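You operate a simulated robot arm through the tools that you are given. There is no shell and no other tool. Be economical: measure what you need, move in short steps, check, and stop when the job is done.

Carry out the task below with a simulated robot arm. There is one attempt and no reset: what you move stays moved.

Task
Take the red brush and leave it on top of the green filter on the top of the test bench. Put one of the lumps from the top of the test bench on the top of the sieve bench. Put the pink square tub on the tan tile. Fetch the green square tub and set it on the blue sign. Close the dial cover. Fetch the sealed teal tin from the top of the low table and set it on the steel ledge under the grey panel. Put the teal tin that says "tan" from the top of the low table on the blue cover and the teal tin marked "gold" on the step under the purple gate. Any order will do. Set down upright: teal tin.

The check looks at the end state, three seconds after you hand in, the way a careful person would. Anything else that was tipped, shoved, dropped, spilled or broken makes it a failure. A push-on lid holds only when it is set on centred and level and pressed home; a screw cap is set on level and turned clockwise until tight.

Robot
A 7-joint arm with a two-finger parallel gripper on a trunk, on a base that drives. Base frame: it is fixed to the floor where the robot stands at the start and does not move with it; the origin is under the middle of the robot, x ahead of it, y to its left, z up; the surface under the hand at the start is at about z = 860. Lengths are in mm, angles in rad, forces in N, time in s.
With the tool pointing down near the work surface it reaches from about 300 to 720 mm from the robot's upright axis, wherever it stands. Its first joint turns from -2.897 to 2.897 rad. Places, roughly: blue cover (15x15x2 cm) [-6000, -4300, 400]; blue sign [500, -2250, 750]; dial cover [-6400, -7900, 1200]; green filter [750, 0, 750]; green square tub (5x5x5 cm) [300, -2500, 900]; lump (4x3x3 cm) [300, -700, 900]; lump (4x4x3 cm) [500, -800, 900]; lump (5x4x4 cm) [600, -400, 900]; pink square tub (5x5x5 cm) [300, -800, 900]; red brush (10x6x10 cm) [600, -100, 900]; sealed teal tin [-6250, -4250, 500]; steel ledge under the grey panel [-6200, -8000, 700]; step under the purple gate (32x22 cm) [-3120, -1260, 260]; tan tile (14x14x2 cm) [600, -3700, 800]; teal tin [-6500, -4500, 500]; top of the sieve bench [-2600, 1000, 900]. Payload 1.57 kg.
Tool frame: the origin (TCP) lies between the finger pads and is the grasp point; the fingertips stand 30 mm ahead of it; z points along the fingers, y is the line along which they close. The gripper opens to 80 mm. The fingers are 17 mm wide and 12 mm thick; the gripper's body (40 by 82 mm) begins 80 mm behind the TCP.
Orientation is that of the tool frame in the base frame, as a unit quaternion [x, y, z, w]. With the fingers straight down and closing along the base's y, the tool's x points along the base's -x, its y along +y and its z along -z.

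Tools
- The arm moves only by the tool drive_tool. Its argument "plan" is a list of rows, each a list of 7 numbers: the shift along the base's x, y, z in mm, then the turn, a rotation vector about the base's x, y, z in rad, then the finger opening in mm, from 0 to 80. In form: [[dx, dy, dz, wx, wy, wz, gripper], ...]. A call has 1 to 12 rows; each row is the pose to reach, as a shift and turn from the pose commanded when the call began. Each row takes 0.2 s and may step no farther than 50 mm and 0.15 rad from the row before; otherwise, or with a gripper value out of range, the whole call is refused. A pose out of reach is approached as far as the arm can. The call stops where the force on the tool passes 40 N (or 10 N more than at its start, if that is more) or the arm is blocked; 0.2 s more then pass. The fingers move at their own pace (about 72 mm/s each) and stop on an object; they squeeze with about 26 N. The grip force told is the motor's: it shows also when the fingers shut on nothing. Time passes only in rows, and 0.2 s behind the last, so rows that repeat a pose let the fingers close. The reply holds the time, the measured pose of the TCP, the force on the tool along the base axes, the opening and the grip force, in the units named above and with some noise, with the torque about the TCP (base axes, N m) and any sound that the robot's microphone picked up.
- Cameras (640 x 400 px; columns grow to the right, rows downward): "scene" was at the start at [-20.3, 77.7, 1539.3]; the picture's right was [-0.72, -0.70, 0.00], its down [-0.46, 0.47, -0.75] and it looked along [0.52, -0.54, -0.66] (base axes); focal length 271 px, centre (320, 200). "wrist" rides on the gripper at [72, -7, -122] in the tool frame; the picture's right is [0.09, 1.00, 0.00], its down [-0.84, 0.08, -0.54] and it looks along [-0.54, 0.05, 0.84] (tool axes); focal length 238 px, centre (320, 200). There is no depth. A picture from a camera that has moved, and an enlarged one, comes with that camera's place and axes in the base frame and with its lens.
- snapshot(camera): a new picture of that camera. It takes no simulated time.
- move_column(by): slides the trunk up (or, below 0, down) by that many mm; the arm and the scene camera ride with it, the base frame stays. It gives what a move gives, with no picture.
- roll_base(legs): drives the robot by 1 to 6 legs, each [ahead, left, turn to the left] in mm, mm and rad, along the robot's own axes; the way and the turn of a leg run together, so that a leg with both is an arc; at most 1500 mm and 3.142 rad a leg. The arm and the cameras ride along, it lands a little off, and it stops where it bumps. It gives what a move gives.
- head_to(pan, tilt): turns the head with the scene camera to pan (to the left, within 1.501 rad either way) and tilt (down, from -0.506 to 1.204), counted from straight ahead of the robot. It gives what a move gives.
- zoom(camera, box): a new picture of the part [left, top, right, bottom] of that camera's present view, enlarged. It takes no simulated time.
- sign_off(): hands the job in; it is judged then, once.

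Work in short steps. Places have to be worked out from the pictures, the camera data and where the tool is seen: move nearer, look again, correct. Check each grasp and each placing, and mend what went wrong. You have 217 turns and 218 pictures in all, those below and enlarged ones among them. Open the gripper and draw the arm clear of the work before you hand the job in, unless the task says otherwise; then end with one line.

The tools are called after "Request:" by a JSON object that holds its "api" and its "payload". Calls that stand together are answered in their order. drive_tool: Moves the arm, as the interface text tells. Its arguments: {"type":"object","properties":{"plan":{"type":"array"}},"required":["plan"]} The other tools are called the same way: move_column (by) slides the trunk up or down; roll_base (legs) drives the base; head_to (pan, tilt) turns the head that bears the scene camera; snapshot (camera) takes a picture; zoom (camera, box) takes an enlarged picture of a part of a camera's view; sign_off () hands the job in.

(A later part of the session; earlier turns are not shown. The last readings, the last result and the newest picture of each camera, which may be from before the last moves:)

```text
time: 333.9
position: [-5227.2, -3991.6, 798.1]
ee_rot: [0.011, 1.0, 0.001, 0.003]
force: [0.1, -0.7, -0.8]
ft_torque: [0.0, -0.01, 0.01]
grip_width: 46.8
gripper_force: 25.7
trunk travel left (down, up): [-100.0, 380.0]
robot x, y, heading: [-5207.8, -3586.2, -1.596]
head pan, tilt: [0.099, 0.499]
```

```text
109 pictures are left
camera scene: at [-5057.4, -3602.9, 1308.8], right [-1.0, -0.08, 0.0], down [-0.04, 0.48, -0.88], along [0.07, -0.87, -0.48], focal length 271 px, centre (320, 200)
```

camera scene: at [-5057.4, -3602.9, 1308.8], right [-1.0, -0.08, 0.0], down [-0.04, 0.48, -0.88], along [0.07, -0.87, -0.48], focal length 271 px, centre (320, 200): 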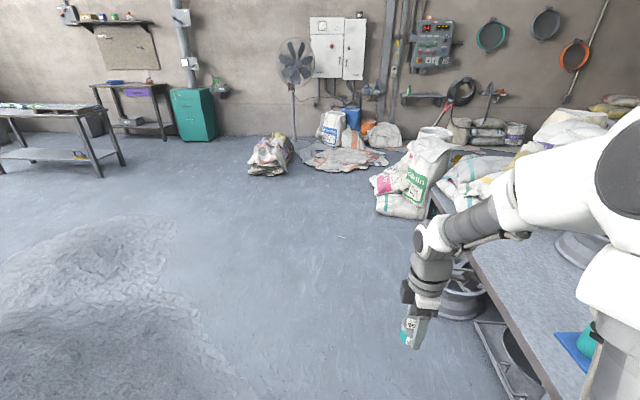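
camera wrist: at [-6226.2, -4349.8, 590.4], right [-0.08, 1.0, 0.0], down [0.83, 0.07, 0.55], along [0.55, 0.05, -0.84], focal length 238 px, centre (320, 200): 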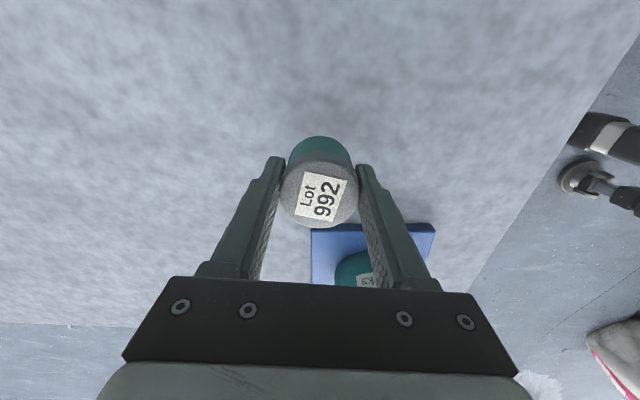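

The grey panel with lights and the ledge beneath are visible on the south wall. Zoom.

Request:
{"api": "zoom", "payload": {"camera": "scene", "box": [300, 0, 520, 200]}}

```text
2.00 times, centred on (410, 100) of scene
camera zoom: at [-5057.4, -3602.9, 1308.8], right [-1.0, -0.08, 0.0], down [-0.04, 0.48, -0.88], along [0.07, -0.87, -0.48], focal length 542 px, centre (140, 400)
```

zoom: 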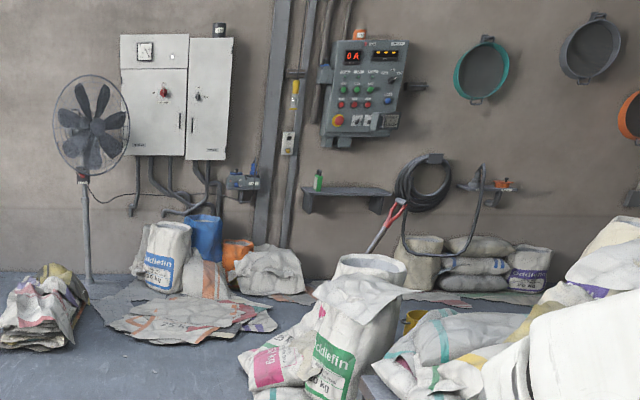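

Drive south down the corridor to y≈-6050 for a better look at the approach.

Request:
{"api": "roll_base", "payload": {"legs": [[1250, 80, 0], [1200, 40, 0]]}}

Request:
{"api": "head_to", "payload": {"pan": -0.4, "tilt": 0.5}}

Request:
{"api": "snapshot", "payload": {"camera": "scene"}}

```text
time: 346.5
position: [-5168.1, -5839.6, 798.2]
ee_rot: [0.017, 1.0, 0.002, 0.003]
force: [1.0, 0.6, -1.1]
ft_torque: [0.02, -0.01, 0.0]
grip_width: 46.0
gripper_force: 25.7
trunk travel left (down, up): [-100.0, 380.0]
robot x, y, heading: [-5140.0, -5434.2, -1.602]
head pan, tilt: [0.099, 0.499]
stopped in leg 2: the robot was blocked; the commanded pose is now the measured one
```

```text
time: 347.4
position: [-5168.7, -5840.1, 797.6]
ee_rot: [0.016, 1.0, 0.002, 0.003]
force: [-0.4, 0.6, -0.6]
ft_torque: [-0.04, 0.02, 0.01]
grip_width: 46.1
gripper_force: 25.8
trunk travel left (down, up): [-100.0, 380.0]
robot x, y, heading: [-5144.4, -5435.5, -1.611]
head pan, tilt: [-0.4, 0.499]
```

```text
107 pictures are left
camera scene: at [-5036.1, -5445.1, 1308.9], right [-0.91, 0.42, 0.0], down [0.2, 0.43, -0.88], along [-0.37, -0.8, -0.48], focal length 271 px, centre (320, 200)
```

scene: 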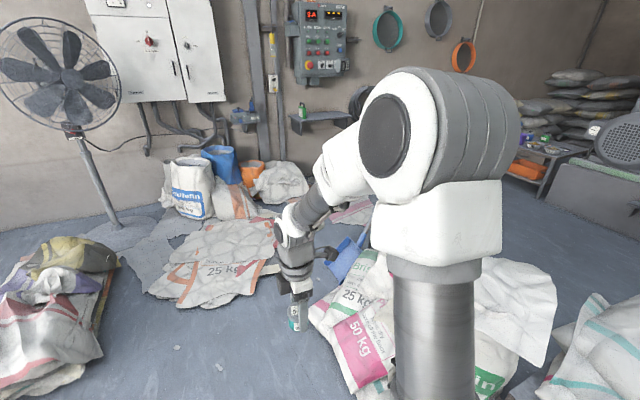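

Blocked, likely by the bag at right. Back off and shift east for a clear view of the floor before the ledge.

Request:
{"api": "roll_base", "payload": {"legs": [[-60, 60, 0], [0, 250, 0]]}}

Request:
{"api": "head_to", "payload": {"pan": -0.55, "tilt": 0.4}}

Request:
{"api": "snapshot", "payload": {"camera": "scene"}}

Request:
{"api": "zoom", "payload": {"camera": "scene", "box": [160, 80, 400, 300]}}

```text
time: 350.6
position: [-4860.5, -5790.0, 799.2]
ee_rot: [0.018, 1.0, 0.001, 0.003]
force: [0.1, -0.1, -0.4]
ft_torque: [0.0, 0.02, 0.0]
grip_width: 46.0
gripper_force: 25.5
trunk travel left (down, up): [-100.0, 380.0]
robot x, y, heading: [-4834.2, -5387.3, -1.603]
head pan, tilt: [-0.4, 0.499]
```

```text
time: 351.3
position: [-4859.9, -5789.7, 799.0]
ee_rot: [0.017, 1.0, 0.001, 0.003]
force: [0.4, 0.5, -1.9]
ft_torque: [-0.03, 0.01, 0.0]
grip_width: 46.0
gripper_force: 26.7
trunk travel left (down, up): [-100.0, 380.0]
robot x, y, heading: [-4830.0, -5386.6, -1.604]
head pan, tilt: [-0.55, 0.4]
```

```text
106 pictures are left
camera scene: at [-4740.2, -5390.6, 1318.0], right [-0.83, 0.55, 0.0], down [0.21, 0.32, -0.92], along [-0.51, -0.77, -0.39], focal length 271 px, centre (320, 200)
```

scene: 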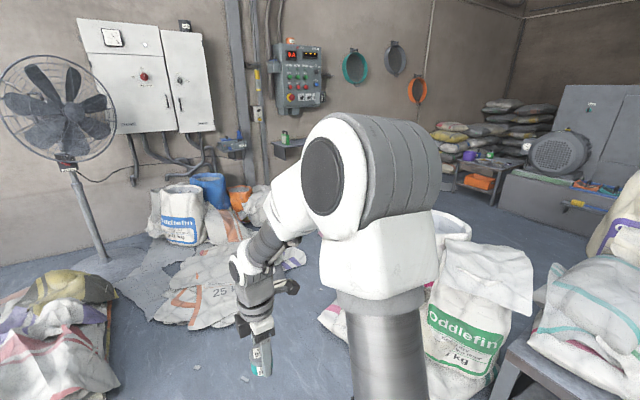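

```text
1.82 times, centred on (280, 190) of scene
camera zoom: at [-4740.2, -5390.6, 1318.0], right [-0.83, 0.55, 0.0], down [0.21, 0.32, -0.92], along [-0.51, -0.77, -0.39], focal length 493 px, centre (393, 218)
```

zoom: 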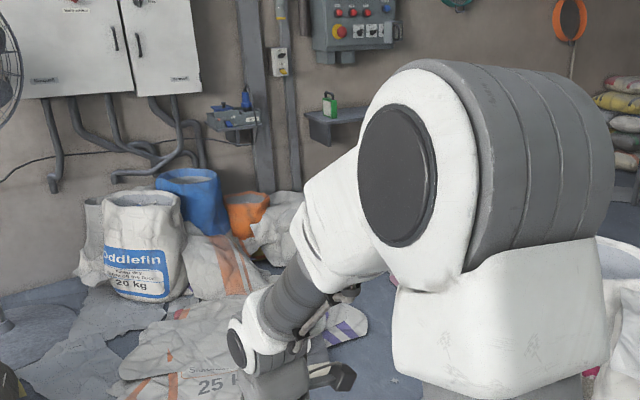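

The bags and sacks make that gap too tight; the west side of the table is wide open, so I go back around the north side.

Request:
{"api": "roll_base", "payload": {"legs": [[-840, -350, 0], [-938, -75, 0], [45, -1450, 0], [0, -500, 0.03]]}}

Request:
{"api": "head_to", "payload": {"pan": 0.0, "tilt": 0.5}}

Request:
{"api": "snapshot", "payload": {"camera": "scene"}}

```text
time: 377.9
position: [-7173.8, -4002.7, 797.2]
ee_rot: [-0.01, 1.0, 0.002, 0.002]
force: [0.1, 0.0, -0.5]
ft_torque: [0.01, -0.03, 0.0]
grip_width: 46.2
gripper_force: 26.2
trunk travel left (down, up): [-100.0, 380.0]
robot x, y, heading: [-7173.1, -3594.7, -1.55]
head pan, tilt: [-0.55, 0.4]
```

```text
time: 378.8
position: [-7174.3, -4001.6, 798.7]
ee_rot: [-0.009, 1.0, 0.002, 0.003]
force: [-0.4, 0.4, -1.5]
ft_torque: [0.0, -0.01, -0.01]
grip_width: 45.9
gripper_force: 26.8
trunk travel left (down, up): [-100.0, 380.0]
robot x, y, heading: [-7171.0, -3599.3, -1.55]
head pan, tilt: [0.0, 0.499]
```

```text
104 pictures are left
camera scene: at [-7028.1, -3607.7, 1308.9], right [-1.0, -0.02, 0.0], down [-0.01, 0.48, -0.88], along [0.02, -0.88, -0.48], focal length 271 px, centre (320, 200)
```

scene: 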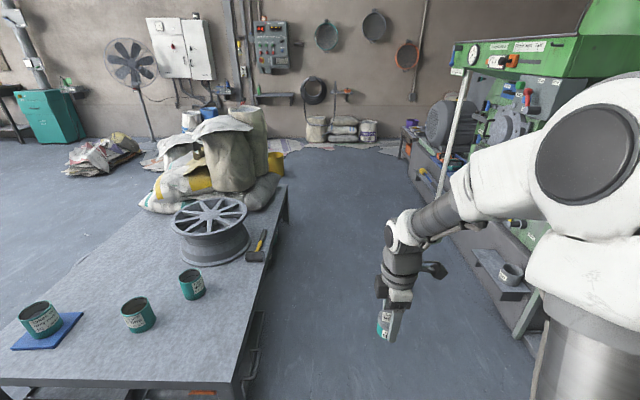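

West corridor is clear to the south wall. Drive down it.

Request:
{"api": "roll_base", "payload": {"legs": [[1200, -20, 0], [1200, -10, 0], [700, 40, 0]]}}

Request:
{"api": "head_to", "payload": {"pan": 0.35, "tilt": 0.5}}

Request:
{"api": "snapshot", "payload": {"camera": "scene"}}

Request:
{"api": "zoom", "payload": {"camera": "scene", "box": [200, 0, 420, 160]}}

```text
time: 399.3
position: [-7047.6, -7117.0, 798.7]
ee_rot: [-0.019, 1.0, 0.002, 0.002]
force: [-0.6, -0.6, -0.8]
ft_torque: [-0.01, 0.01, -0.05]
grip_width: 46.1
gripper_force: 25.8
trunk travel left (down, up): [-100.0, 380.0]
robot x, y, heading: [-7049.0, -6711.6, -1.533]
head pan, tilt: [0.0, 0.499]
```

```text
time: 400.2
position: [-7046.1, -7117.6, 797.0]
ee_rot: [-0.018, 1.0, 0.001, 0.002]
force: [0.5, 0.1, -1.4]
ft_torque: [0.0, 0.0, 0.02]
grip_width: 45.9
gripper_force: 26.3
trunk travel left (down, up): [-100.0, 380.0]
robot x, y, heading: [-7048.3, -6709.9, -1.532]
head pan, tilt: [0.351, 0.499]
```

```text
103 pictures are left
camera scene: at [-6876.8, -6714.2, 1308.9], right [-0.93, -0.38, 0.0], down [-0.18, 0.44, -0.88], along [0.33, -0.81, -0.48], focal length 271 px, centre (320, 200)
```

scene: 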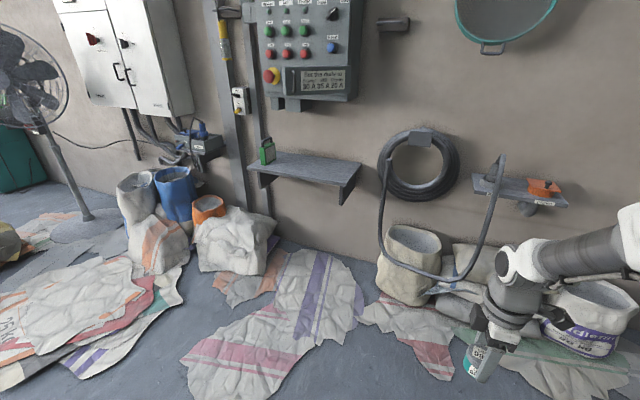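

```text
2.50 times, centred on (310, 80) of scene
camera zoom: at [-6876.8, -6714.2, 1308.9], right [-0.93, -0.38, 0.0], down [-0.18, 0.44, -0.88], along [0.33, -0.81, -0.48], focal length 678 px, centre (345, 500)
```

zoom: 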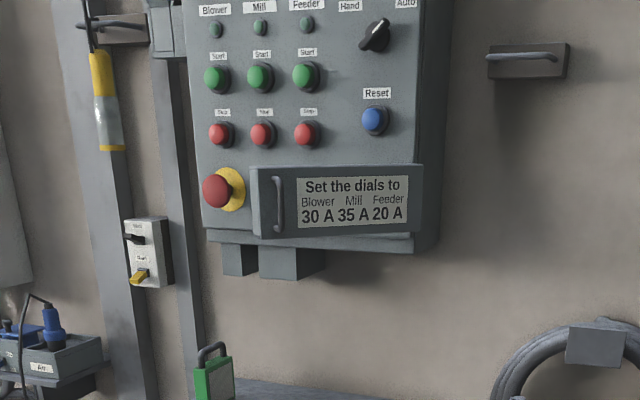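

The ledge spans x≈-6550…-5960 at z≈705; flat sacks lie on the floor. The dial cover ("Set the dials to…") with handle at left is at the panel bottom. Advance carefully and raise the trunk.

Request:
{"api": "roll_base", "payload": {"legs": [[600, 324, 0]]}}

Request:
{"api": "move_column", "payload": {"by": 200}}

Request:
{"api": "head_to", "payload": {"pan": 0.35, "tilt": 0.45}}

Request:
{"api": "snapshot", "payload": {"camera": "scene"}}

Request:
{"api": "snapshot", "payload": {"camera": "wrist"}}

```text
time: 404.5
position: [-6703.0, -7700.0, 799.6]
ee_rot: [-0.017, 1.0, 0.002, 0.002]
force: [0.7, -0.3, -1.5]
ft_torque: [0.0, 0.01, -0.06]
grip_width: 45.9
gripper_force: 25.8
trunk travel left (down, up): [-100.0, 380.0]
robot x, y, heading: [-6705.2, -7296.8, -1.538]
head pan, tilt: [0.351, 0.499]
```

```text
time: 406.7
position: [-6700.7, -7699.1, 999.2]
ee_rot: [-0.017, 1.0, 0.002, 0.003]
force: [-0.6, -0.6, -1.2]
ft_torque: [0.05, -0.02, 0.01]
grip_width: 45.9
gripper_force: 25.9
trunk travel left (down, up): [-300.0, 180.0]
robot x, y, heading: [-6703.8, -7295.0, -1.539]
head pan, tilt: [0.351, 0.499]
```

```text
time: 407.3
position: [-6701.9, -7699.0, 998.5]
ee_rot: [-0.017, 1.0, 0.001, 0.003]
force: [0.4, -1.2, -1.3]
ft_torque: [0.0, -0.01, -0.01]
grip_width: 46.1
gripper_force: 26.1
trunk travel left (down, up): [-300.0, 180.0]
robot x, y, heading: [-6704.9, -7295.8, -1.536]
head pan, tilt: [0.351, 0.45]
```

```text
101 pictures are left
camera scene: at [-6530.9, -7296.9, 1513.3], right [-0.93, -0.38, 0.0], down [-0.16, 0.4, -0.9], along [0.34, -0.83, -0.44], focal length 271 px, centre (320, 200)
```

scene: 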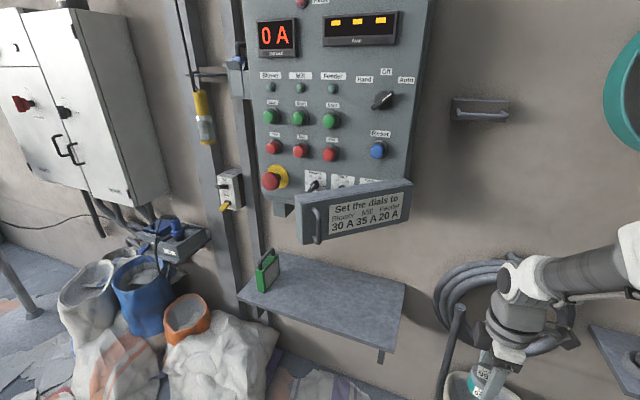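

```text
100 pictures are left
camera wrist: at [-6774.0, -7708.9, 1119.6], right [-0.13, 0.99, 0.0], down [0.83, 0.1, 0.55], along [0.54, 0.07, -0.84], focal length 238 px, centre (320, 200)
```

wrist: 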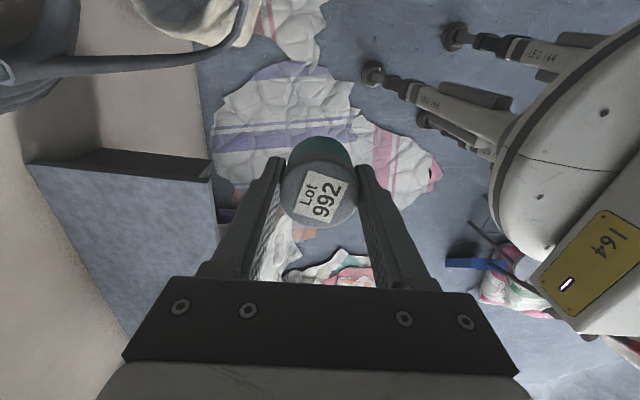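

The dial cover is hinged on its right, standing ~40° open; the ledge is at z≈680 with its west-front corner near (-6510, -7905). First place the tin on the ledge near its west end; move a bit closer.

Request:
{"api": "roll_base", "payload": {"legs": [[90, 0, 0]]}}

Request:
{"api": "drive_tool", "payload": {"plan": [[40, 20, -20, 0, 0, 0, 20], [80, 20, -50, 0, 0, 0, 20], [120, 10, -80, 0, 0, 0, 20], [160, -10, -100, 0, 0, 0, 20], [200, -20, -120, 0, 0, 0, 20], [235, -30, -140, 0, 0, 0, 20], [235, -60, -160, 0, 0, 0, 20], [235, -60, -160, 0, 0, 0, 20]]}}

Request:
{"api": "snapshot", "payload": {"camera": "wrist"}}

Request:
{"api": "snapshot", "payload": {"camera": "scene"}}

```text
time: 408.6
position: [-6700.4, -7787.7, 998.5]
ee_rot: [-0.017, 1.0, 0.002, 0.002]
force: [0.0, -0.2, -0.4]
ft_torque: [0.03, 0.02, -0.01]
grip_width: 45.8
gripper_force: 25.8
trunk travel left (down, up): [-300.0, 180.0]
robot x, y, heading: [-6701.6, -7383.2, -1.539]
head pan, tilt: [0.351, 0.45]
```

```text
refused: row 3 steps farther than a row can; nothing moved
```

```text
99 pictures are left
camera wrist: at [-6772.0, -7796.3, 1119.6], right [-0.12, 0.99, 0.0], down [0.83, 0.1, 0.55], along [0.54, 0.07, -0.84], focal length 238 px, centre (320, 200)
```

wrist: 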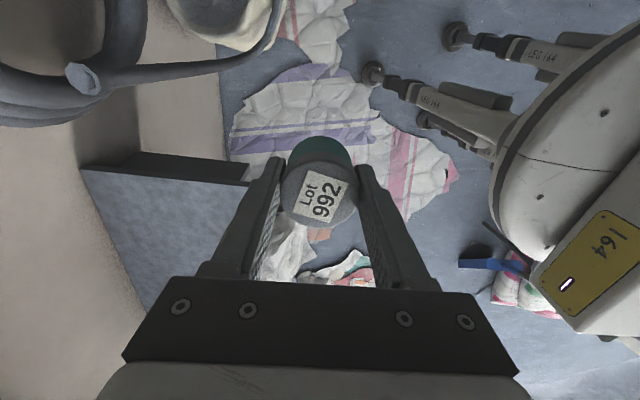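

```text
98 pictures are left
camera scene: at [-6528.0, -7384.9, 1513.3], right [-0.93, -0.37, 0.0], down [-0.16, 0.4, -0.9], along [0.34, -0.83, -0.44], focal length 271 px, centre (320, 200)
```

scene: 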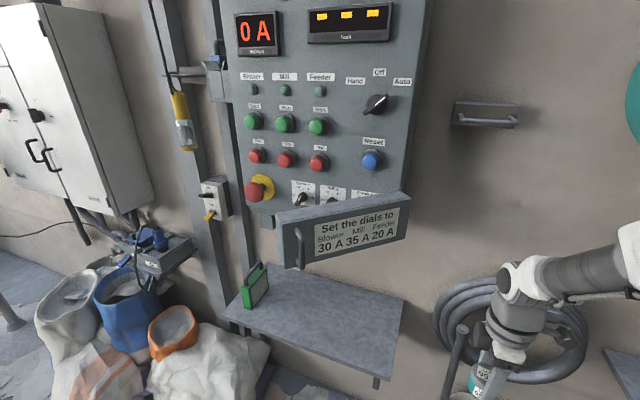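

Lower first, then sideways, then in over the ledge at safe height.

Request:
{"api": "drive_tool", "payload": {"plan": [[0, 10, -45, 0, 0, 0, 20], [0, 10, -90, 0, 0, 0, 20], [30, 10, -125, 0, 0, 0, 20], [70, 10, -150, 0, 0, 0, 20], [115, 10, -165, 0, 0, 0, 20], [160, 10, -175, 0, 0, 0, 20], [205, 0, -180, 0, 0, 0, 20], [245, -15, -180, 0, 0, 0, 20], [250, -55, -185, 0, 0, 0, 20], [250, -90, -190, 0, 0, 0, 20], [250, -90, -190, 0, 0, 0, 20]]}}

Request:
{"api": "snapshot", "payload": {"camera": "wrist"}}

Request:
{"api": "snapshot", "payload": {"camera": "scene"}}

```text
time: 410.9
position: [-6449.2, -7874.6, 809.3]
ee_rot: [-0.015, 1.0, 0.001, 0.002]
force: [-0.3, -0.6, -1.3]
ft_torque: [-0.04, 0.01, 0.01]
grip_width: 45.8
gripper_force: 25.8
trunk travel left (down, up): [-300.0, 180.0]
robot x, y, heading: [-6700.8, -7383.5, -1.536]
head pan, tilt: [0.351, 0.45]
```

```text
97 pictures are left
camera wrist: at [-6521.0, -7884.3, 930.6], right [-0.12, 0.99, 0.0], down [0.83, 0.1, 0.55], along [0.54, 0.07, -0.84], focal length 238 px, centre (320, 200)
```

wrist: 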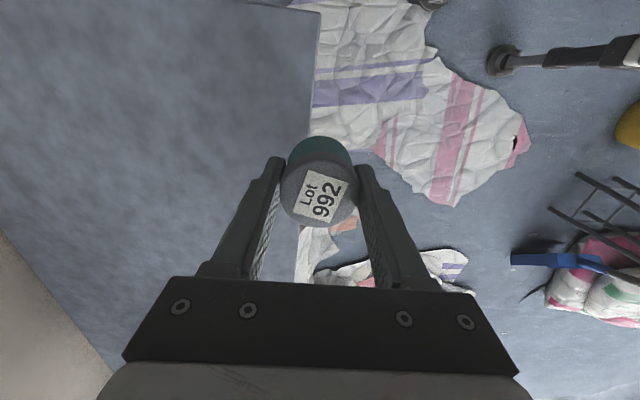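

```text
96 pictures are left
camera scene: at [-6528.0, -7385.1, 1513.3], right [-0.93, -0.37, 0.0], down [-0.16, 0.4, -0.9], along [0.34, -0.83, -0.44], focal length 271 px, centre (320, 200)
```

scene: 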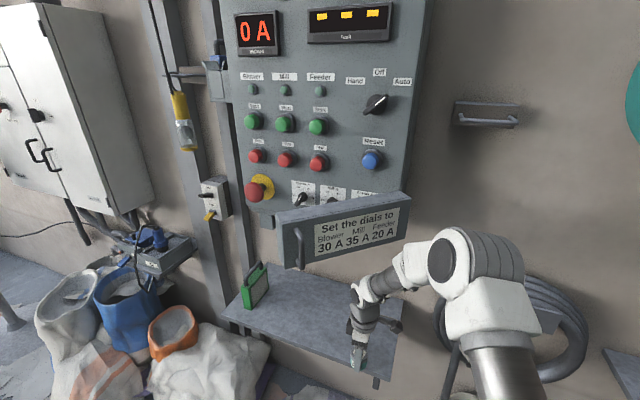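

Ledge front edge y≈-7886, west end x≈-6545. Move in 75 mm and descend.

Request:
{"api": "drive_tool", "payload": {"plan": [[0, -40, 0, 0, 0, 0, 20], [0, -75, 0, 0, 0, 0, 20], [0, -75, -30, 0, 0, 0, 20], [0, -75, -55, 0, 0, 0, 20], [0, -75, -62, 0, 0, 0, 20], [0, -75, -68, 0, 0, 0, 20], [0, -75, -74, 0, 0, 0, 20]]}}

Request:
{"api": "snapshot", "payload": {"camera": "scene"}}

Request:
{"api": "snapshot", "payload": {"camera": "wrist"}}

```text
time: 411.9
position: [-6448.6, -7952.2, 770.4]
ee_rot: [-0.016, 1.0, -0.001, 0.004]
force: [-4.4, 6.0, 18.1]
ft_torque: [0.72, 0.29, 0.09]
grip_width: 46.1
gripper_force: 25.9
trunk travel left (down, up): [-300.0, 180.0]
robot x, y, heading: [-6701.9, -7382.8, -1.539]
head pan, tilt: [0.351, 0.45]
stopped in row 4: the force on the tool passed its limit at 63 N (the readings are from after the stop); the commanded pose is now the measured one
```

```text
95 pictures are left
camera scene: at [-6529.0, -7382.9, 1513.8], right [-0.93, -0.37, 0.0], down [-0.16, 0.4, -0.9], along [0.34, -0.84, -0.43], focal length 271 px, centre (320, 200)
```

scene: 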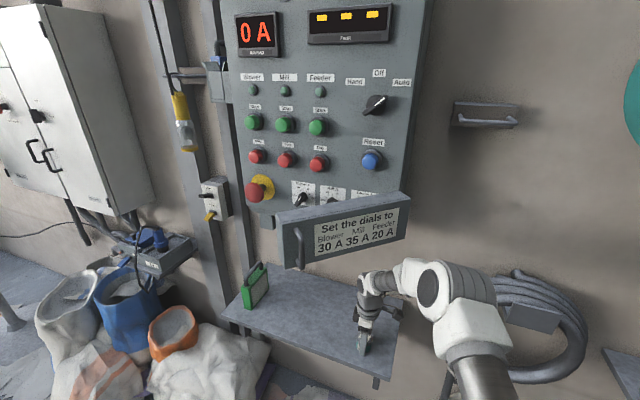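

```text
94 pictures are left
camera wrist: at [-6519.7, -7961.5, 891.2], right [-0.12, 0.99, 0.0], down [0.83, 0.11, 0.55], along [0.55, 0.07, -0.84], focal length 238 px, centre (320, 200)
```

wrist: 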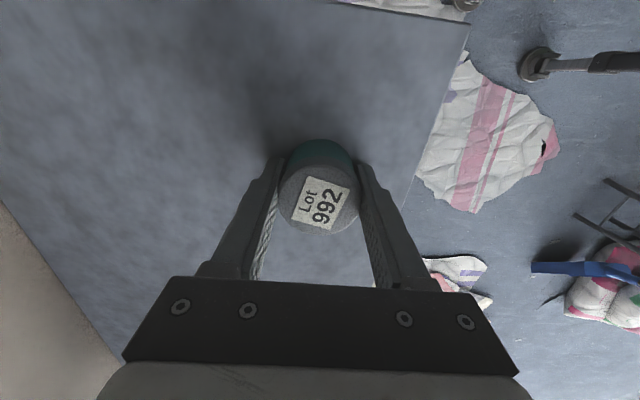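

Ledge reached (tin bottom ≈ 732). Ease off and release slowly.

Request:
{"api": "drive_tool", "payload": {"plan": [[0, 0, 1, 0, 0, 0, 46], [0, 0, 1, 0, 0, 0, 50], [0, 0, 1, 0, 0, 0, 60], [0, 0, 1, 0, 0, 0, 70], [0, 0, 25, 0, 0, 0, 70], [0, 0, 60, 0, 0, 0, 70], [0, 40, 80, 0, 0, 0, 70], [0, 80, 90, 0, 0, 0, 70], [0, 80, 90, 0, 0, 0, 70]]}}

Request:
{"api": "snapshot", "payload": {"camera": "wrist"}}

Request:
{"api": "snapshot", "payload": {"camera": "scene"}}

```text
time: 413.9
position: [-6448.3, -7873.4, 860.0]
ee_rot: [-0.015, 1.0, -0.001, 0.004]
force: [0.2, -0.3, 1.0]
ft_torque: [-0.01, 0.01, 0.02]
grip_width: 70.0
gripper_force: 0.0
trunk travel left (down, up): [-300.0, 180.0]
robot x, y, heading: [-6700.1, -7382.4, -1.539]
head pan, tilt: [0.351, 0.45]
```

```text
93 pictures are left
camera wrist: at [-6519.7, -7882.8, 979.5], right [-0.12, 0.99, 0.0], down [0.83, 0.1, 0.55], along [0.55, 0.07, -0.84], focal length 238 px, centre (320, 200)
```

wrist: 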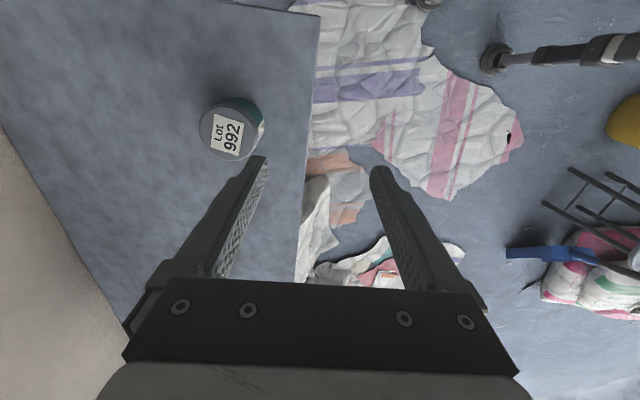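

```text
92 pictures are left
camera scene: at [-6528.0, -7384.7, 1513.3], right [-0.93, -0.37, 0.0], down [-0.16, 0.4, -0.9], along [0.34, -0.84, -0.44], focal length 271 px, centre (320, 200)
```

scene: 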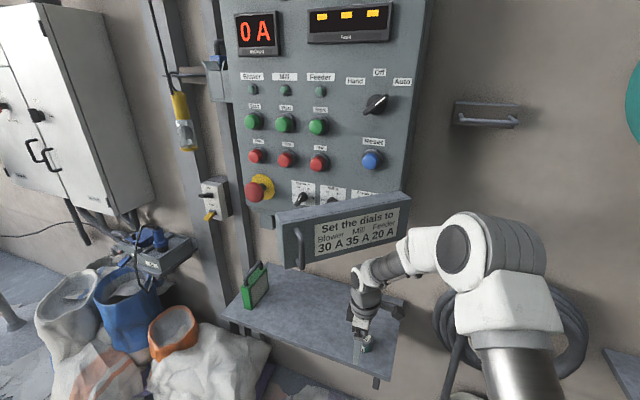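

Sealed tin stands on the ledge. Cover: hinge edge near (-6507,-7920), free edge near (-6296,-7745), z 1172–1281, ~40° open. Withdraw, close the fingers and rise in front of it.

Request:
{"api": "drive_tool", "payload": {"plan": [[0, 45, 0, 0, 0, 0, 40], [0, 90, 10, 0, 0, 0, 0], [0, 135, 20, 0, 0, 0, 0], [0, 180, 40, 0, 0, 0, 0], [0, 215, 70, 0, 0, 0, 0], [10, 230, 110, 0, 0, 0, 0], [20, 230, 155, 0, 0, 0, 0], [40, 230, 200, 0, 0, 0, 0], [60, 230, 245, 0, 0, 0, 0], [80, 230, 290, 0, 0, 0, 0], [100, 230, 335, 0, 0, 0, 0], [120, 230, 370, 0, 0, 0, 0]]}}

Request:
{"api": "drive_tool", "payload": {"plan": [[10, 0, 0, -0.15, 0, 0, 0], [20, 0, 0, -0.3, 0, 0, 0], [30, 0, 0, -0.45, 0, 0, 0], [40, 0, 0, -0.6, 0, 0, 0], [50, 0, 0, -0.75, 0, 0, 0], [58, 0, 0, -0.9, 0, 0, 0], [58, 0, 0, -0.9, 0, 0, 0]]}}

Request:
{"api": "snapshot", "payload": {"camera": "scene"}}

Request:
{"api": "snapshot", "payload": {"camera": "wrist"}}

```text
time: 416.5
position: [-6326.6, -7645.5, 1225.2]
ee_rot: [-0.016, 1.0, 0.0, 0.004]
force: [0.3, -1.4, 0.1]
ft_torque: [0.0, 0.02, -0.01]
grip_width: 0.0
gripper_force: 21.5
trunk travel left (down, up): [-300.0, 180.0]
robot x, y, heading: [-6699.5, -7381.6, -1.54]
head pan, tilt: [0.351, 0.45]
```

```text
time: 418.1
position: [-6269.5, -7643.6, 1226.6]
ee_rot: [-0.016, 0.9, -0.435, -0.002]
force: [0.1, 1.2, 0.1]
ft_torque: [-0.01, 0.03, 0.01]
grip_width: 0.1
gripper_force: 21.0
trunk travel left (down, up): [-300.0, 180.0]
robot x, y, heading: [-6704.4, -7382.4, -1.537]
head pan, tilt: [0.351, 0.45]
```

```text
91 pictures are left
camera scene: at [-6527.9, -7384.8, 1513.3], right [-0.93, -0.37, 0.0], down [-0.16, 0.4, -0.9], along [0.34, -0.84, -0.44], focal length 271 px, centre (320, 200)
```

scene: 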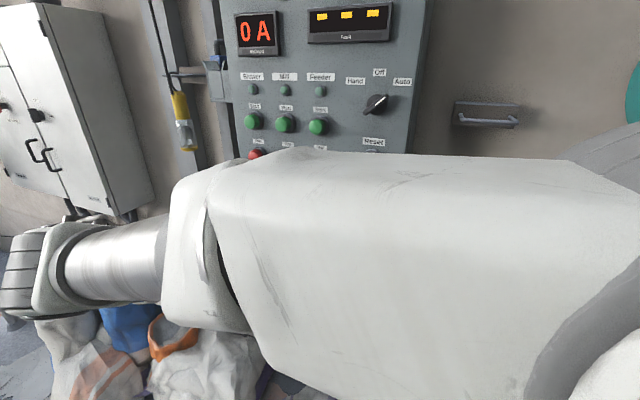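

```text
90 pictures are left
camera wrist: at [-6341.3, -7553.6, 1308.5], right [-0.12, 0.61, -0.78], down [0.83, 0.5, 0.26], along [0.55, -0.61, -0.57], focal length 238 px, centre (320, 200)
```

wrist: 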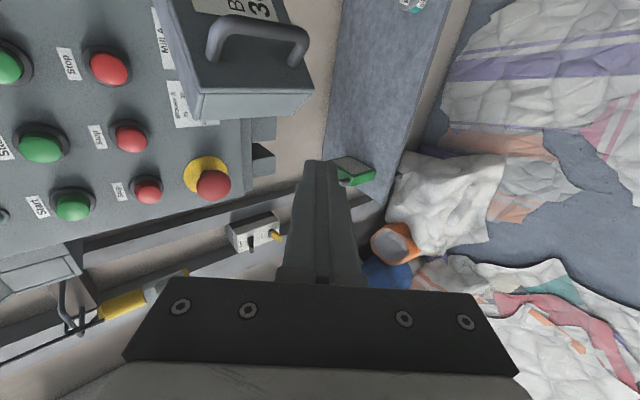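

Tip is currently east of the free edge. Move to x≈-6380 (between hinge and handle), z up 18, and push slowly in -y.

Request:
{"api": "drive_tool", "payload": {"plan": [[-37, 0, 6, 0, 0, 0, 0], [-74, 0, 12, 0, 0, 0, 0], [-110, 0, 18, 0, 0, 0, 0], [-110, -40, 18, 0, 0, 0, 0], [-110, -80, 18, 0, 0, 0, 0], [-110, -120, 18, 0, 0, 0, 0], [-110, -145, 18, 0, 0, 0, 0]]}}

Request:
{"api": "snapshot", "payload": {"camera": "wrist"}}

Request:
{"api": "snapshot", "payload": {"camera": "scene"}}

```text
time: 419.7
position: [-6382.8, -7787.5, 1244.4]
ee_rot: [-0.016, 0.9, -0.436, -0.003]
force: [-0.6, 0.8, -1.1]
ft_torque: [0.03, -0.03, 0.02]
grip_width: 0.0
gripper_force: 21.2
trunk travel left (down, up): [-300.0, 180.0]
robot x, y, heading: [-6701.8, -7383.2, -1.54]
head pan, tilt: [0.351, 0.45]
```

```text
89 pictures are left
camera wrist: at [-6453.7, -7699.8, 1326.2], right [-0.13, 0.61, -0.78], down [0.83, 0.5, 0.26], along [0.55, -0.61, -0.57], focal length 238 px, centre (320, 200)
```

wrist: 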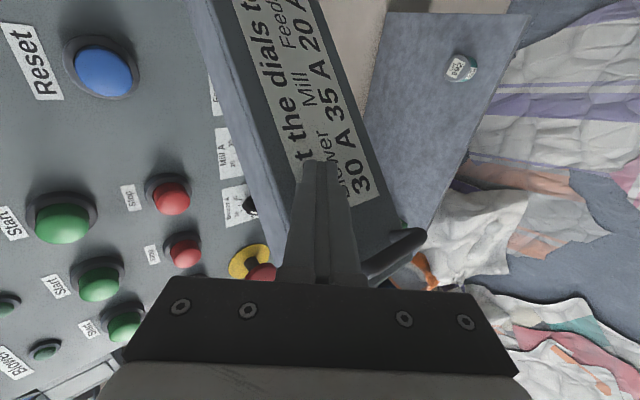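

```text
88 pictures are left
camera scene: at [-6527.9, -7385.0, 1513.3], right [-0.93, -0.37, 0.0], down [-0.16, 0.4, -0.9], along [0.34, -0.83, -0.44], focal length 271 px, centre (320, 200)
```

scene: 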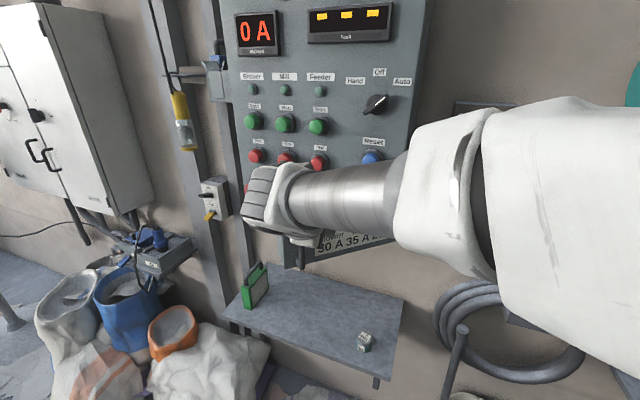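

Tip is about to touch the cover face. Push on in -y.

Request:
{"api": "drive_tool", "payload": {"plan": [[0, -15, 0, 0, 0, 0, 0], [0, -30, 0, 0, 0, 0, 0], [0, -45, 0, 0, 0, 0, 0], [0, -60, 0, 0, 0, 0, 0], [0, -72, 0, 0, 0, 0, 0]]}}

Request:
{"api": "snapshot", "payload": {"camera": "wrist"}}

```text
time: 420.9
position: [-6379.8, -7861.0, 1245.1]
ee_rot: [-0.016, 0.9, -0.436, -0.004]
force: [0.4, 0.2, -0.3]
ft_torque: [-0.02, 0.01, -0.01]
grip_width: 0.4
gripper_force: 20.9
trunk travel left (down, up): [-300.0, 180.0]
robot x, y, heading: [-6700.0, -7383.4, -1.537]
head pan, tilt: [0.351, 0.45]
```

```text
87 pictures are left
camera wrist: at [-6452.0, -7771.7, 1326.6], right [-0.12, 0.62, -0.78], down [0.83, 0.49, 0.26], along [0.54, -0.61, -0.57], focal length 238 px, centre (320, 200)
```

wrist: 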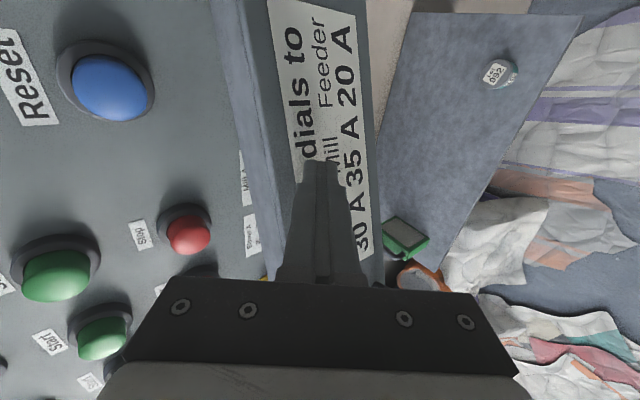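

The cover is swinging shut, still ajar. Continue pushing.

Request:
{"api": "drive_tool", "payload": {"plan": [[0, -8, 0, 0, 0, 0, 0], [0, -16, 0, 0, 0, 0, 0], [0, -24, 0, 0, 0, 0, 0], [0, -32, 0, 0, 0, 0, 0], [0, -40, 0, 0, 0, 0, 0]]}}

Request:
{"api": "snapshot", "payload": {"camera": "wrist"}}

```text
time: 422.1
position: [-6380.2, -7900.6, 1245.4]
ee_rot: [-0.016, 0.9, -0.436, -0.003]
force: [0.3, -0.2, -0.6]
ft_torque: [0.04, -0.01, 0.01]
grip_width: 0.0
gripper_force: 21.3
trunk travel left (down, up): [-300.0, 180.0]
robot x, y, heading: [-6704.1, -7378.7, -1.54]
head pan, tilt: [0.351, 0.45]
```

```text
86 pictures are left
camera wrist: at [-6452.1, -7810.9, 1327.5], right [-0.12, 0.62, -0.78], down [0.83, 0.5, 0.26], along [0.54, -0.61, -0.57], focal length 238 px, centre (320, 200)
```

wrist: 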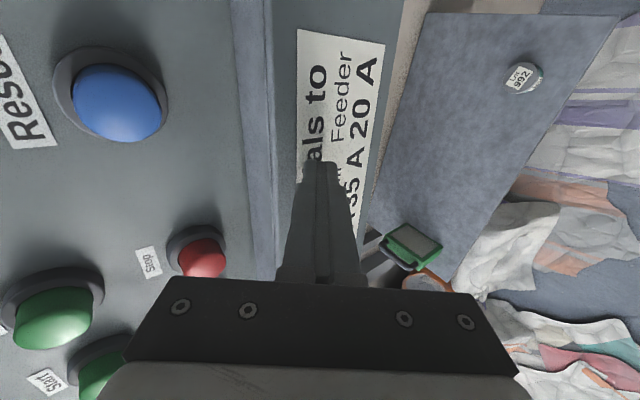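

Almost shut; continue carefully until resistance.

Request:
{"api": "drive_tool", "payload": {"plan": [[0, -6, 0, 0, 0, 0, 0], [0, -12, 0, 0, 0, 0, 0], [0, -18, 0, 0, 0, 0, 0], [0, -24, 0, 0, 0, 0, 0]]}}

Request:
{"api": "snapshot", "payload": {"camera": "wrist"}}

```text
time: 423.1
position: [-6379.4, -7914.9, 1245.1]
ee_rot: [-0.016, 0.901, -0.433, -0.004]
force: [-8.1, 20.4, 6.9]
ft_torque: [0.06, 0.16, -0.4]
grip_width: 0.3
gripper_force: 21.2
trunk travel left (down, up): [-300.0, 180.0]
robot x, y, heading: [-6701.0, -7379.3, -1.54]
head pan, tilt: [0.351, 0.45]
stopped in row 4: the force on the tool passed its limit at 45 N (the readings are from after the stop); the commanded pose is now the measured one
```

```text
85 pictures are left
camera wrist: at [-6450.8, -7825.8, 1328.4], right [-0.13, 0.62, -0.77], down [0.83, 0.49, 0.26], along [0.54, -0.61, -0.58], focal length 238 px, centre (320, 200)
```

wrist: 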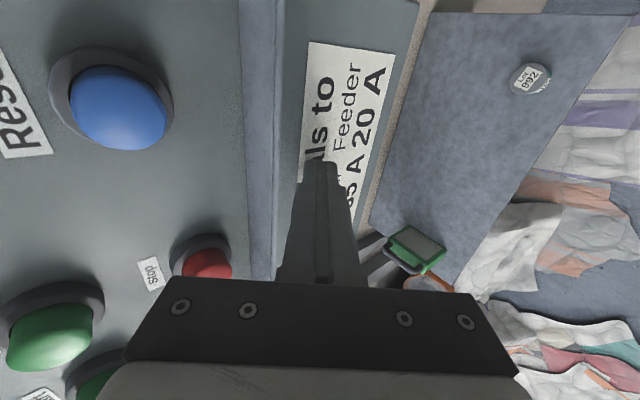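

Resistance at 45 N – likely shut. Withdraw straight back and view from the wrist camera.

Request:
{"api": "drive_tool", "payload": {"plan": [[0, 30, 0, 0, 0, 0, 0], [0, 70, 0, 0, 0, 0, 0], [0, 115, 0, 0, 0, 0, 0], [0, 160, 0, 0, 0, 0, 0], [-30, 200, 0, 0, 0, 0, 0], [-70, 220, 0, 0, 0, 0, 0], [-115, 230, 0, 0, 0, 0, 0], [-160, 240, 0, 0, 0, 0, 0], [-205, 250, 0, 0, 0, 0, 0], [-250, 260, -10, 0, 0, 0, 0], [-280, 270, -45, 0, 0, 0, 0]]}}

Request:
{"api": "snapshot", "payload": {"camera": "scene"}}

Request:
{"api": "snapshot", "payload": {"camera": "wrist"}}

```text
time: 425.5
position: [-6654.4, -7659.3, 1227.1]
ee_rot: [-0.018, 0.902, -0.431, -0.004]
force: [-0.6, -0.5, -0.3]
ft_torque: [-0.01, -0.04, 0.0]
grip_width: 0.0
gripper_force: 21.8
out of reach, approached as far as the arm can: row 11
trunk travel left (down, up): [-300.0, 180.0]
robot x, y, heading: [-6699.1, -7381.3, -1.534]
head pan, tilt: [0.351, 0.45]
```

```text
84 pictures are left
camera scene: at [-6528.3, -7384.1, 1513.4], right [-0.93, -0.37, 0.0], down [-0.16, 0.4, -0.9], along [0.34, -0.83, -0.44], focal length 271 px, centre (320, 200)
```

scene: 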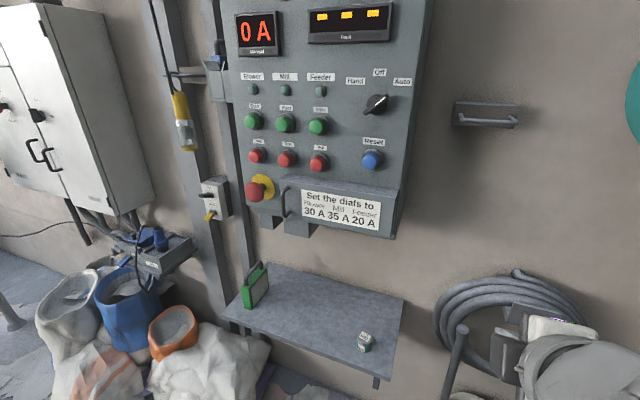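

```text
83 pictures are left
camera wrist: at [-6725.7, -7571.2, 1311.1], right [-0.13, 0.62, -0.77], down [0.83, 0.49, 0.26], along [0.54, -0.61, -0.58], focal length 238 px, centre (320, 200)
```

wrist: 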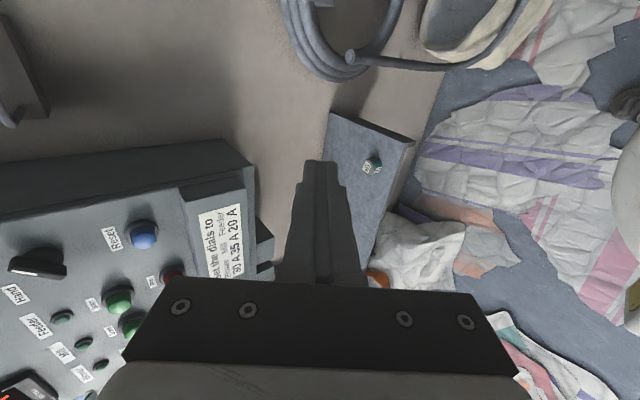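

Zoom in to verify the cover is flush.

Request:
{"api": "zoom", "payload": {"camera": "scene", "box": [220, 140, 440, 260]}}

Request:
{"api": "zoom", "payload": {"camera": "scene", "box": [300, 290, 440, 390]}}

```text
2.91 times, centred on (330, 200) of scene
camera zoom: at [-6528.3, -7384.1, 1513.4], right [-0.93, -0.37, 0.0], down [-0.16, 0.4, -0.9], along [0.34, -0.83, -0.44], focal length 789 px, centre (291, 200)
```

zoom: 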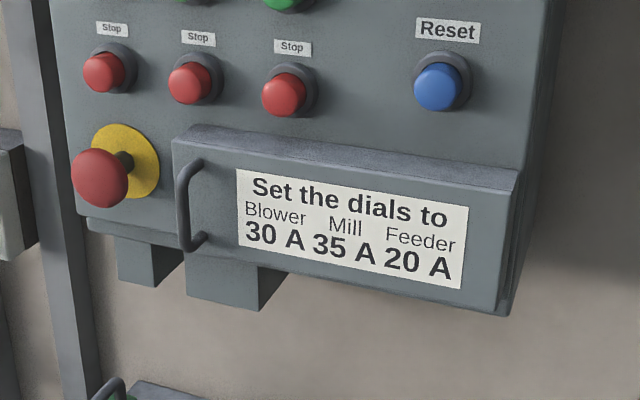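

```text
4.00 times, centred on (370, 340) of scene
camera zoom: at [-6528.3, -7384.1, 1513.4], right [-0.93, -0.37, 0.0], down [-0.16, 0.4, -0.9], along [0.34, -0.83, -0.44], focal length 1085 px, centre (120, -360)
```

zoom: 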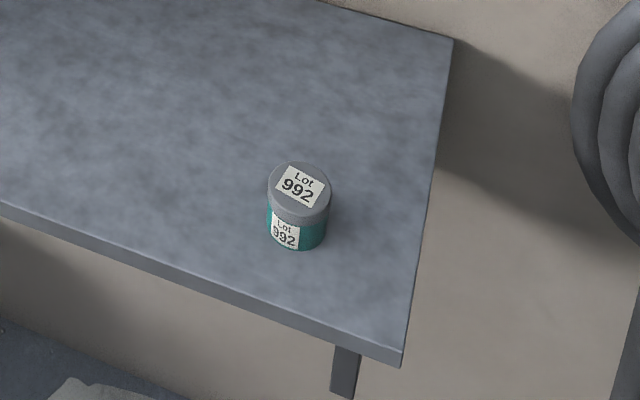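

Cover is flush and the sealed tin stands upright. Return the tool to vertical and back out north along the west corridor.

Request:
{"api": "drive_tool", "payload": {"plan": [[0, -15, -10, 0.15, 0, 0, 0], [0, -30, -20, 0.3, 0, 0, 0], [0, -45, -30, 0.45, 0, 0, 0], [0, -60, -40, 0.6, 0, 0, 0], [0, -75, -50, 0.75, 0, 0, 0], [0, -90, -60, 0.89, 0, 0, 0], [0, -100, -60, 0.89, 0, 0, 0]]}}

Request:
{"api": "roll_base", "payload": {"legs": [[-600, -330, 0], [-1300, 0, 0], [-1200, 0, 0], [-650, 0, 0]]}}

Request:
{"api": "move_column", "payload": {"by": -200}}

```text
time: 427.1
position: [-6652.8, -7758.0, 1169.0]
ee_rot: [-0.017, 1.0, -0.002, 0.004]
force: [-0.8, 0.1, -0.5]
ft_torque: [-0.03, 0.03, 0.03]
grip_width: 0.0
gripper_force: 20.9
trunk travel left (down, up): [-300.0, 180.0]
robot x, y, heading: [-6700.2, -7381.9, -1.535]
head pan, tilt: [0.351, 0.45]
```

```text
time: 451.9
position: [-7094.6, -4004.5, 1168.7]
ee_rot: [-0.022, 1.0, -0.001, 0.004]
force: [-0.1, -0.3, 0.2]
ft_torque: [-0.03, 0.02, 0.02]
grip_width: 0.1
gripper_force: 21.3
trunk travel left (down, up): [-300.0, 180.0]
robot x, y, heading: [-7144.5, -3627.3, -1.527]
head pan, tilt: [0.351, 0.45]
```

```text
time: 454.1
position: [-7093.7, -4004.4, 968.7]
ee_rot: [-0.02, 1.0, -0.002, 0.003]
force: [-1.0, 0.2, -0.4]
ft_torque: [-0.02, 0.03, 0.01]
grip_width: 0.1
gripper_force: 20.9
trunk travel left (down, up): [-100.0, 380.0]
robot x, y, heading: [-7144.1, -3629.4, -1.533]
head pan, tilt: [0.351, 0.45]
```

Drive east to stand in front of the "gold" tin.

Request:
{"api": "roll_base", "payload": {"legs": [[20, 790, -0.03], [100, 0, 0]]}}

Request:
{"api": "head_to", "payload": {"pan": 0.1, "tilt": 0.9}}

Request:
{"api": "snapshot", "payload": {"camera": "scene"}}

Request:
{"api": "snapshot", "payload": {"camera": "wrist"}}

```text
time: 461.3
position: [-6312.6, -4105.6, 969.0]
ee_rot: [-0.008, 1.0, -0.003, 0.003]
force: [-0.5, 0.2, -0.6]
ft_torque: [0.05, 0.0, -0.01]
grip_width: 0.0
gripper_force: 21.1
trunk travel left (down, up): [-100.0, 380.0]
robot x, y, heading: [-6356.5, -3730.4, -1.555]
head pan, tilt: [0.351, 0.45]
```

```text
time: 462.2
position: [-6313.9, -4104.1, 968.6]
ee_rot: [-0.008, 1.0, -0.002, 0.004]
force: [-0.6, 0.4, -0.1]
ft_torque: [-0.03, 0.03, 0.03]
grip_width: 0.0
gripper_force: 21.2
trunk travel left (down, up): [-100.0, 380.0]
robot x, y, heading: [-6354.0, -3729.1, -1.557]
head pan, tilt: [0.099, 0.901]
```

```text
80 pictures are left
camera scene: at [-6205.6, -3722.5, 1275.1], right [-0.99, -0.11, 0.0], down [-0.09, 0.78, -0.62], along [0.07, -0.62, -0.78], focal length 271 px, centre (320, 200)
```

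scene: 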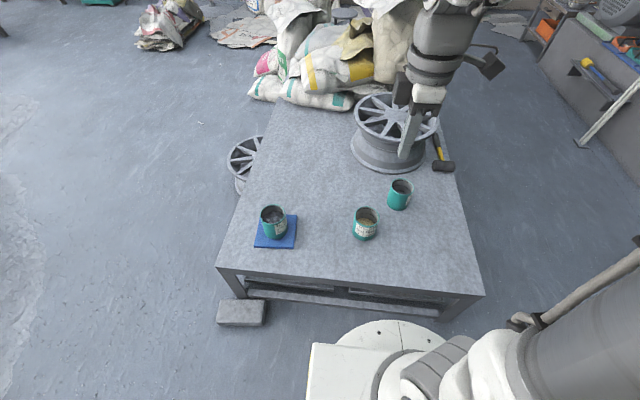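

```text
79 pictures are left
camera wrist: at [-6385.6, -4112.1, 1089.9], right [-0.11, 0.99, 0.0], down [0.83, 0.09, 0.55], along [0.54, 0.05, -0.84], focal length 238 px, centre (320, 200)
```

wrist: 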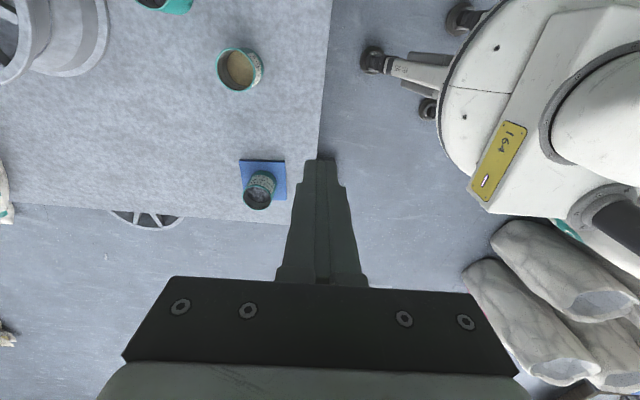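

"Gold" tin rim centre ≈ (-6315, -4301). Move over its north wall with 44 mm opening.

Request:
{"api": "drive_tool", "payload": {"plan": [[0, -20, -40, 0, 0, 0, 44], [0, -40, -80, 0, 0, 0, 44], [0, -60, -120, 0, 0, 0, 44], [0, -80, -160, 0, 0, 0, 44], [0, -100, -200, 0, 0, 0, 44], [0, -120, -240, 0, 0, 0, 44], [0, -140, -280, 0, 0, 0, 44], [0, -153, -325, 0, 0, 0, 44], [0, -153, -370, 0, 0, 0, 44], [0, -153, -415, 0, 0, 0, 44], [0, -153, -440, 0, 0, 0, 44], [0, -153, -440, 0, 0, 0, 44]]}}

Request:
{"api": "snapshot", "payload": {"camera": "wrist"}}

```text
time: 464.8
position: [-6312.6, -4257.4, 529.4]
ee_rot: [-0.006, 1.0, -0.003, 0.004]
force: [0.2, -0.6, 0.5]
ft_torque: [0.01, -0.04, -0.04]
grip_width: 44.1
gripper_force: 0.0
trunk travel left (down, up): [-100.0, 380.0]
robot x, y, heading: [-6355.3, -3727.4, -1.557]
head pan, tilt: [0.099, 0.901]
```

```text
78 pictures are left
camera wrist: at [-6384.5, -4264.5, 651.5], right [-0.1, 0.99, 0.0], down [0.83, 0.09, 0.55], along [0.55, 0.05, -0.84], focal length 238 px, centre (320, 200)
```

wrist: 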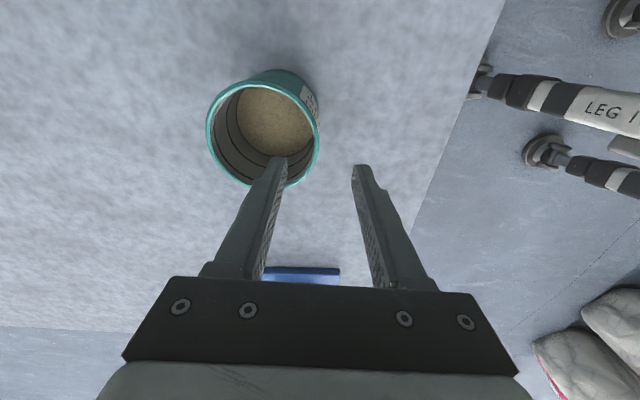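

Rim centre (-6319, -4305). Adjust, descend, grip and lift a little.

Request:
{"api": "drive_tool", "payload": {"plan": [[-6, -4, -20, 0, 0, 0, 44], [-6, -4, -45, 0, 0, 0, 44], [-6, -4, -66, 0, 0, 0, 44], [-6, -4, -66, 0, 0, 0, 44], [-6, -4, -66, 0, 0, 0, 20], [-6, -4, -66, 0, 0, 0, 0], [-6, -4, -66, 0, 0, 0, 0], [-6, -4, -66, 0, 0, 0, 0], [-6, -4, -60, 0, 0, 0, 0], [-6, -4, -50, 0, 0, 0, 0], [-6, -4, -36, 0, 0, 0, 0], [-6, -4, -36, 0, 0, 0, 0]]}}

Request:
{"api": "snapshot", "payload": {"camera": "wrist"}}

Request:
{"api": "zoom", "payload": {"camera": "scene", "box": [280, 140, 460, 270]}}

```text
time: 467.4
position: [-6317.9, -4260.0, 492.5]
ee_rot: [-0.007, 1.0, -0.002, 0.004]
force: [-0.1, 0.3, -2.7]
ft_torque: [0.1, -0.02, 0.0]
grip_width: 3.6
gripper_force: 24.4
trunk travel left (down, up): [-100.0, 380.0]
robot x, y, heading: [-6349.7, -3727.2, -1.551]
head pan, tilt: [0.099, 0.901]
```

```text
77 pictures are left
camera wrist: at [-6391.0, -4268.3, 613.3], right [-0.11, 0.99, 0.0], down [0.83, 0.09, 0.55], along [0.54, 0.05, -0.84], focal length 238 px, centre (320, 200)
```

wrist: 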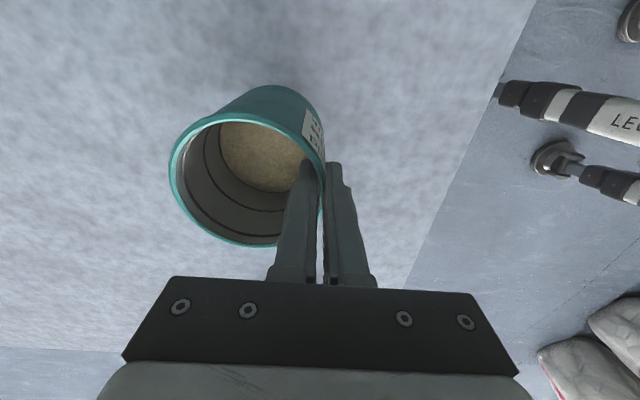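

```text
3.08 times, centred on (370, 205) of scene
camera zoom: at [-6205.6, -3722.6, 1275.0], right [-0.99, -0.11, 0.0], down [-0.09, 0.78, -0.62], along [0.07, -0.62, -0.78], focal length 835 px, centre (166, 185)
```

zoom: 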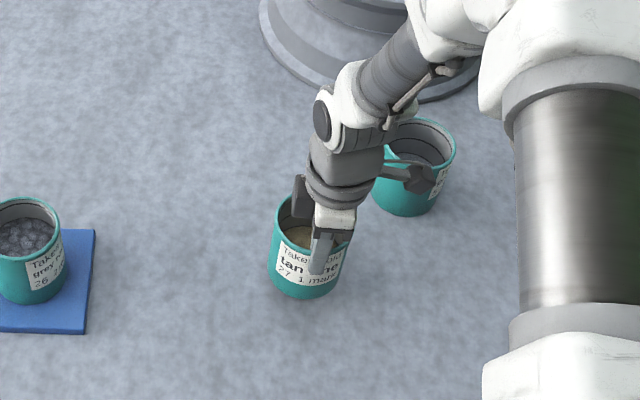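

Tin held level. Retract to carrying height and start the long way back around the pile.

Request:
{"api": "drive_tool", "payload": {"plan": [[0, 0, 40, 0, 0, 0, 0], [0, 0, 80, 0, 0, 0, 0], [0, 15, 120, 0, 0, 0, 0], [0, 35, 160, 0, 0, 0, 0], [0, 55, 200, 0, 0, 0, 0], [0, 80, 240, 0, 0, 0, 0], [0, 105, 280, 0, 0, 0, 0], [0, 130, 320, 0, 0, 0, 0], [0, 130, 350, 0, 0, 0, 0]]}}

Request:
{"api": "roll_base", "payload": {"legs": [[-140, 0, 0], [0, 1170, 0], [1200, 0, 0], [900, 360, 0]]}}

Request:
{"api": "snapshot", "payload": {"camera": "wrist"}}

```text
time: 469.4
position: [-6320.6, -4130.0, 841.9]
ee_rot: [-0.008, 1.0, -0.001, 0.004]
force: [-0.1, -0.6, -2.2]
ft_torque: [0.09, -0.02, 0.03]
grip_width: 3.5
gripper_force: 24.6
trunk travel left (down, up): [-100.0, 380.0]
robot x, y, heading: [-6352.2, -3728.4, -1.556]
head pan, tilt: [0.099, 0.901]
```

```text
time: 493.1
position: [-4711.4, -6050.8, 841.8]
ee_rot: [-0.019, 1.0, -0.002, 0.004]
force: [-0.5, 0.0, -1.5]
ft_torque: [0.04, -0.01, -0.02]
grip_width: 3.1
gripper_force: 24.1
trunk travel left (down, up): [-100.0, 380.0]
robot x, y, heading: [-4758.0, -5646.6, -1.533]
head pan, tilt: [0.099, 0.901]
```

```text
75 pictures are left
camera wrist: at [-4782.8, -6060.0, 962.5], right [-0.13, 0.99, 0.0], down [0.83, 0.11, 0.55], along [0.54, 0.07, -0.84], focal length 238 px, centre (320, 200)
```

wrist: 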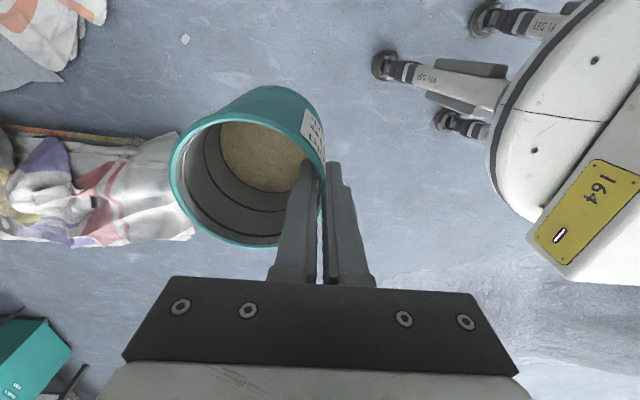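

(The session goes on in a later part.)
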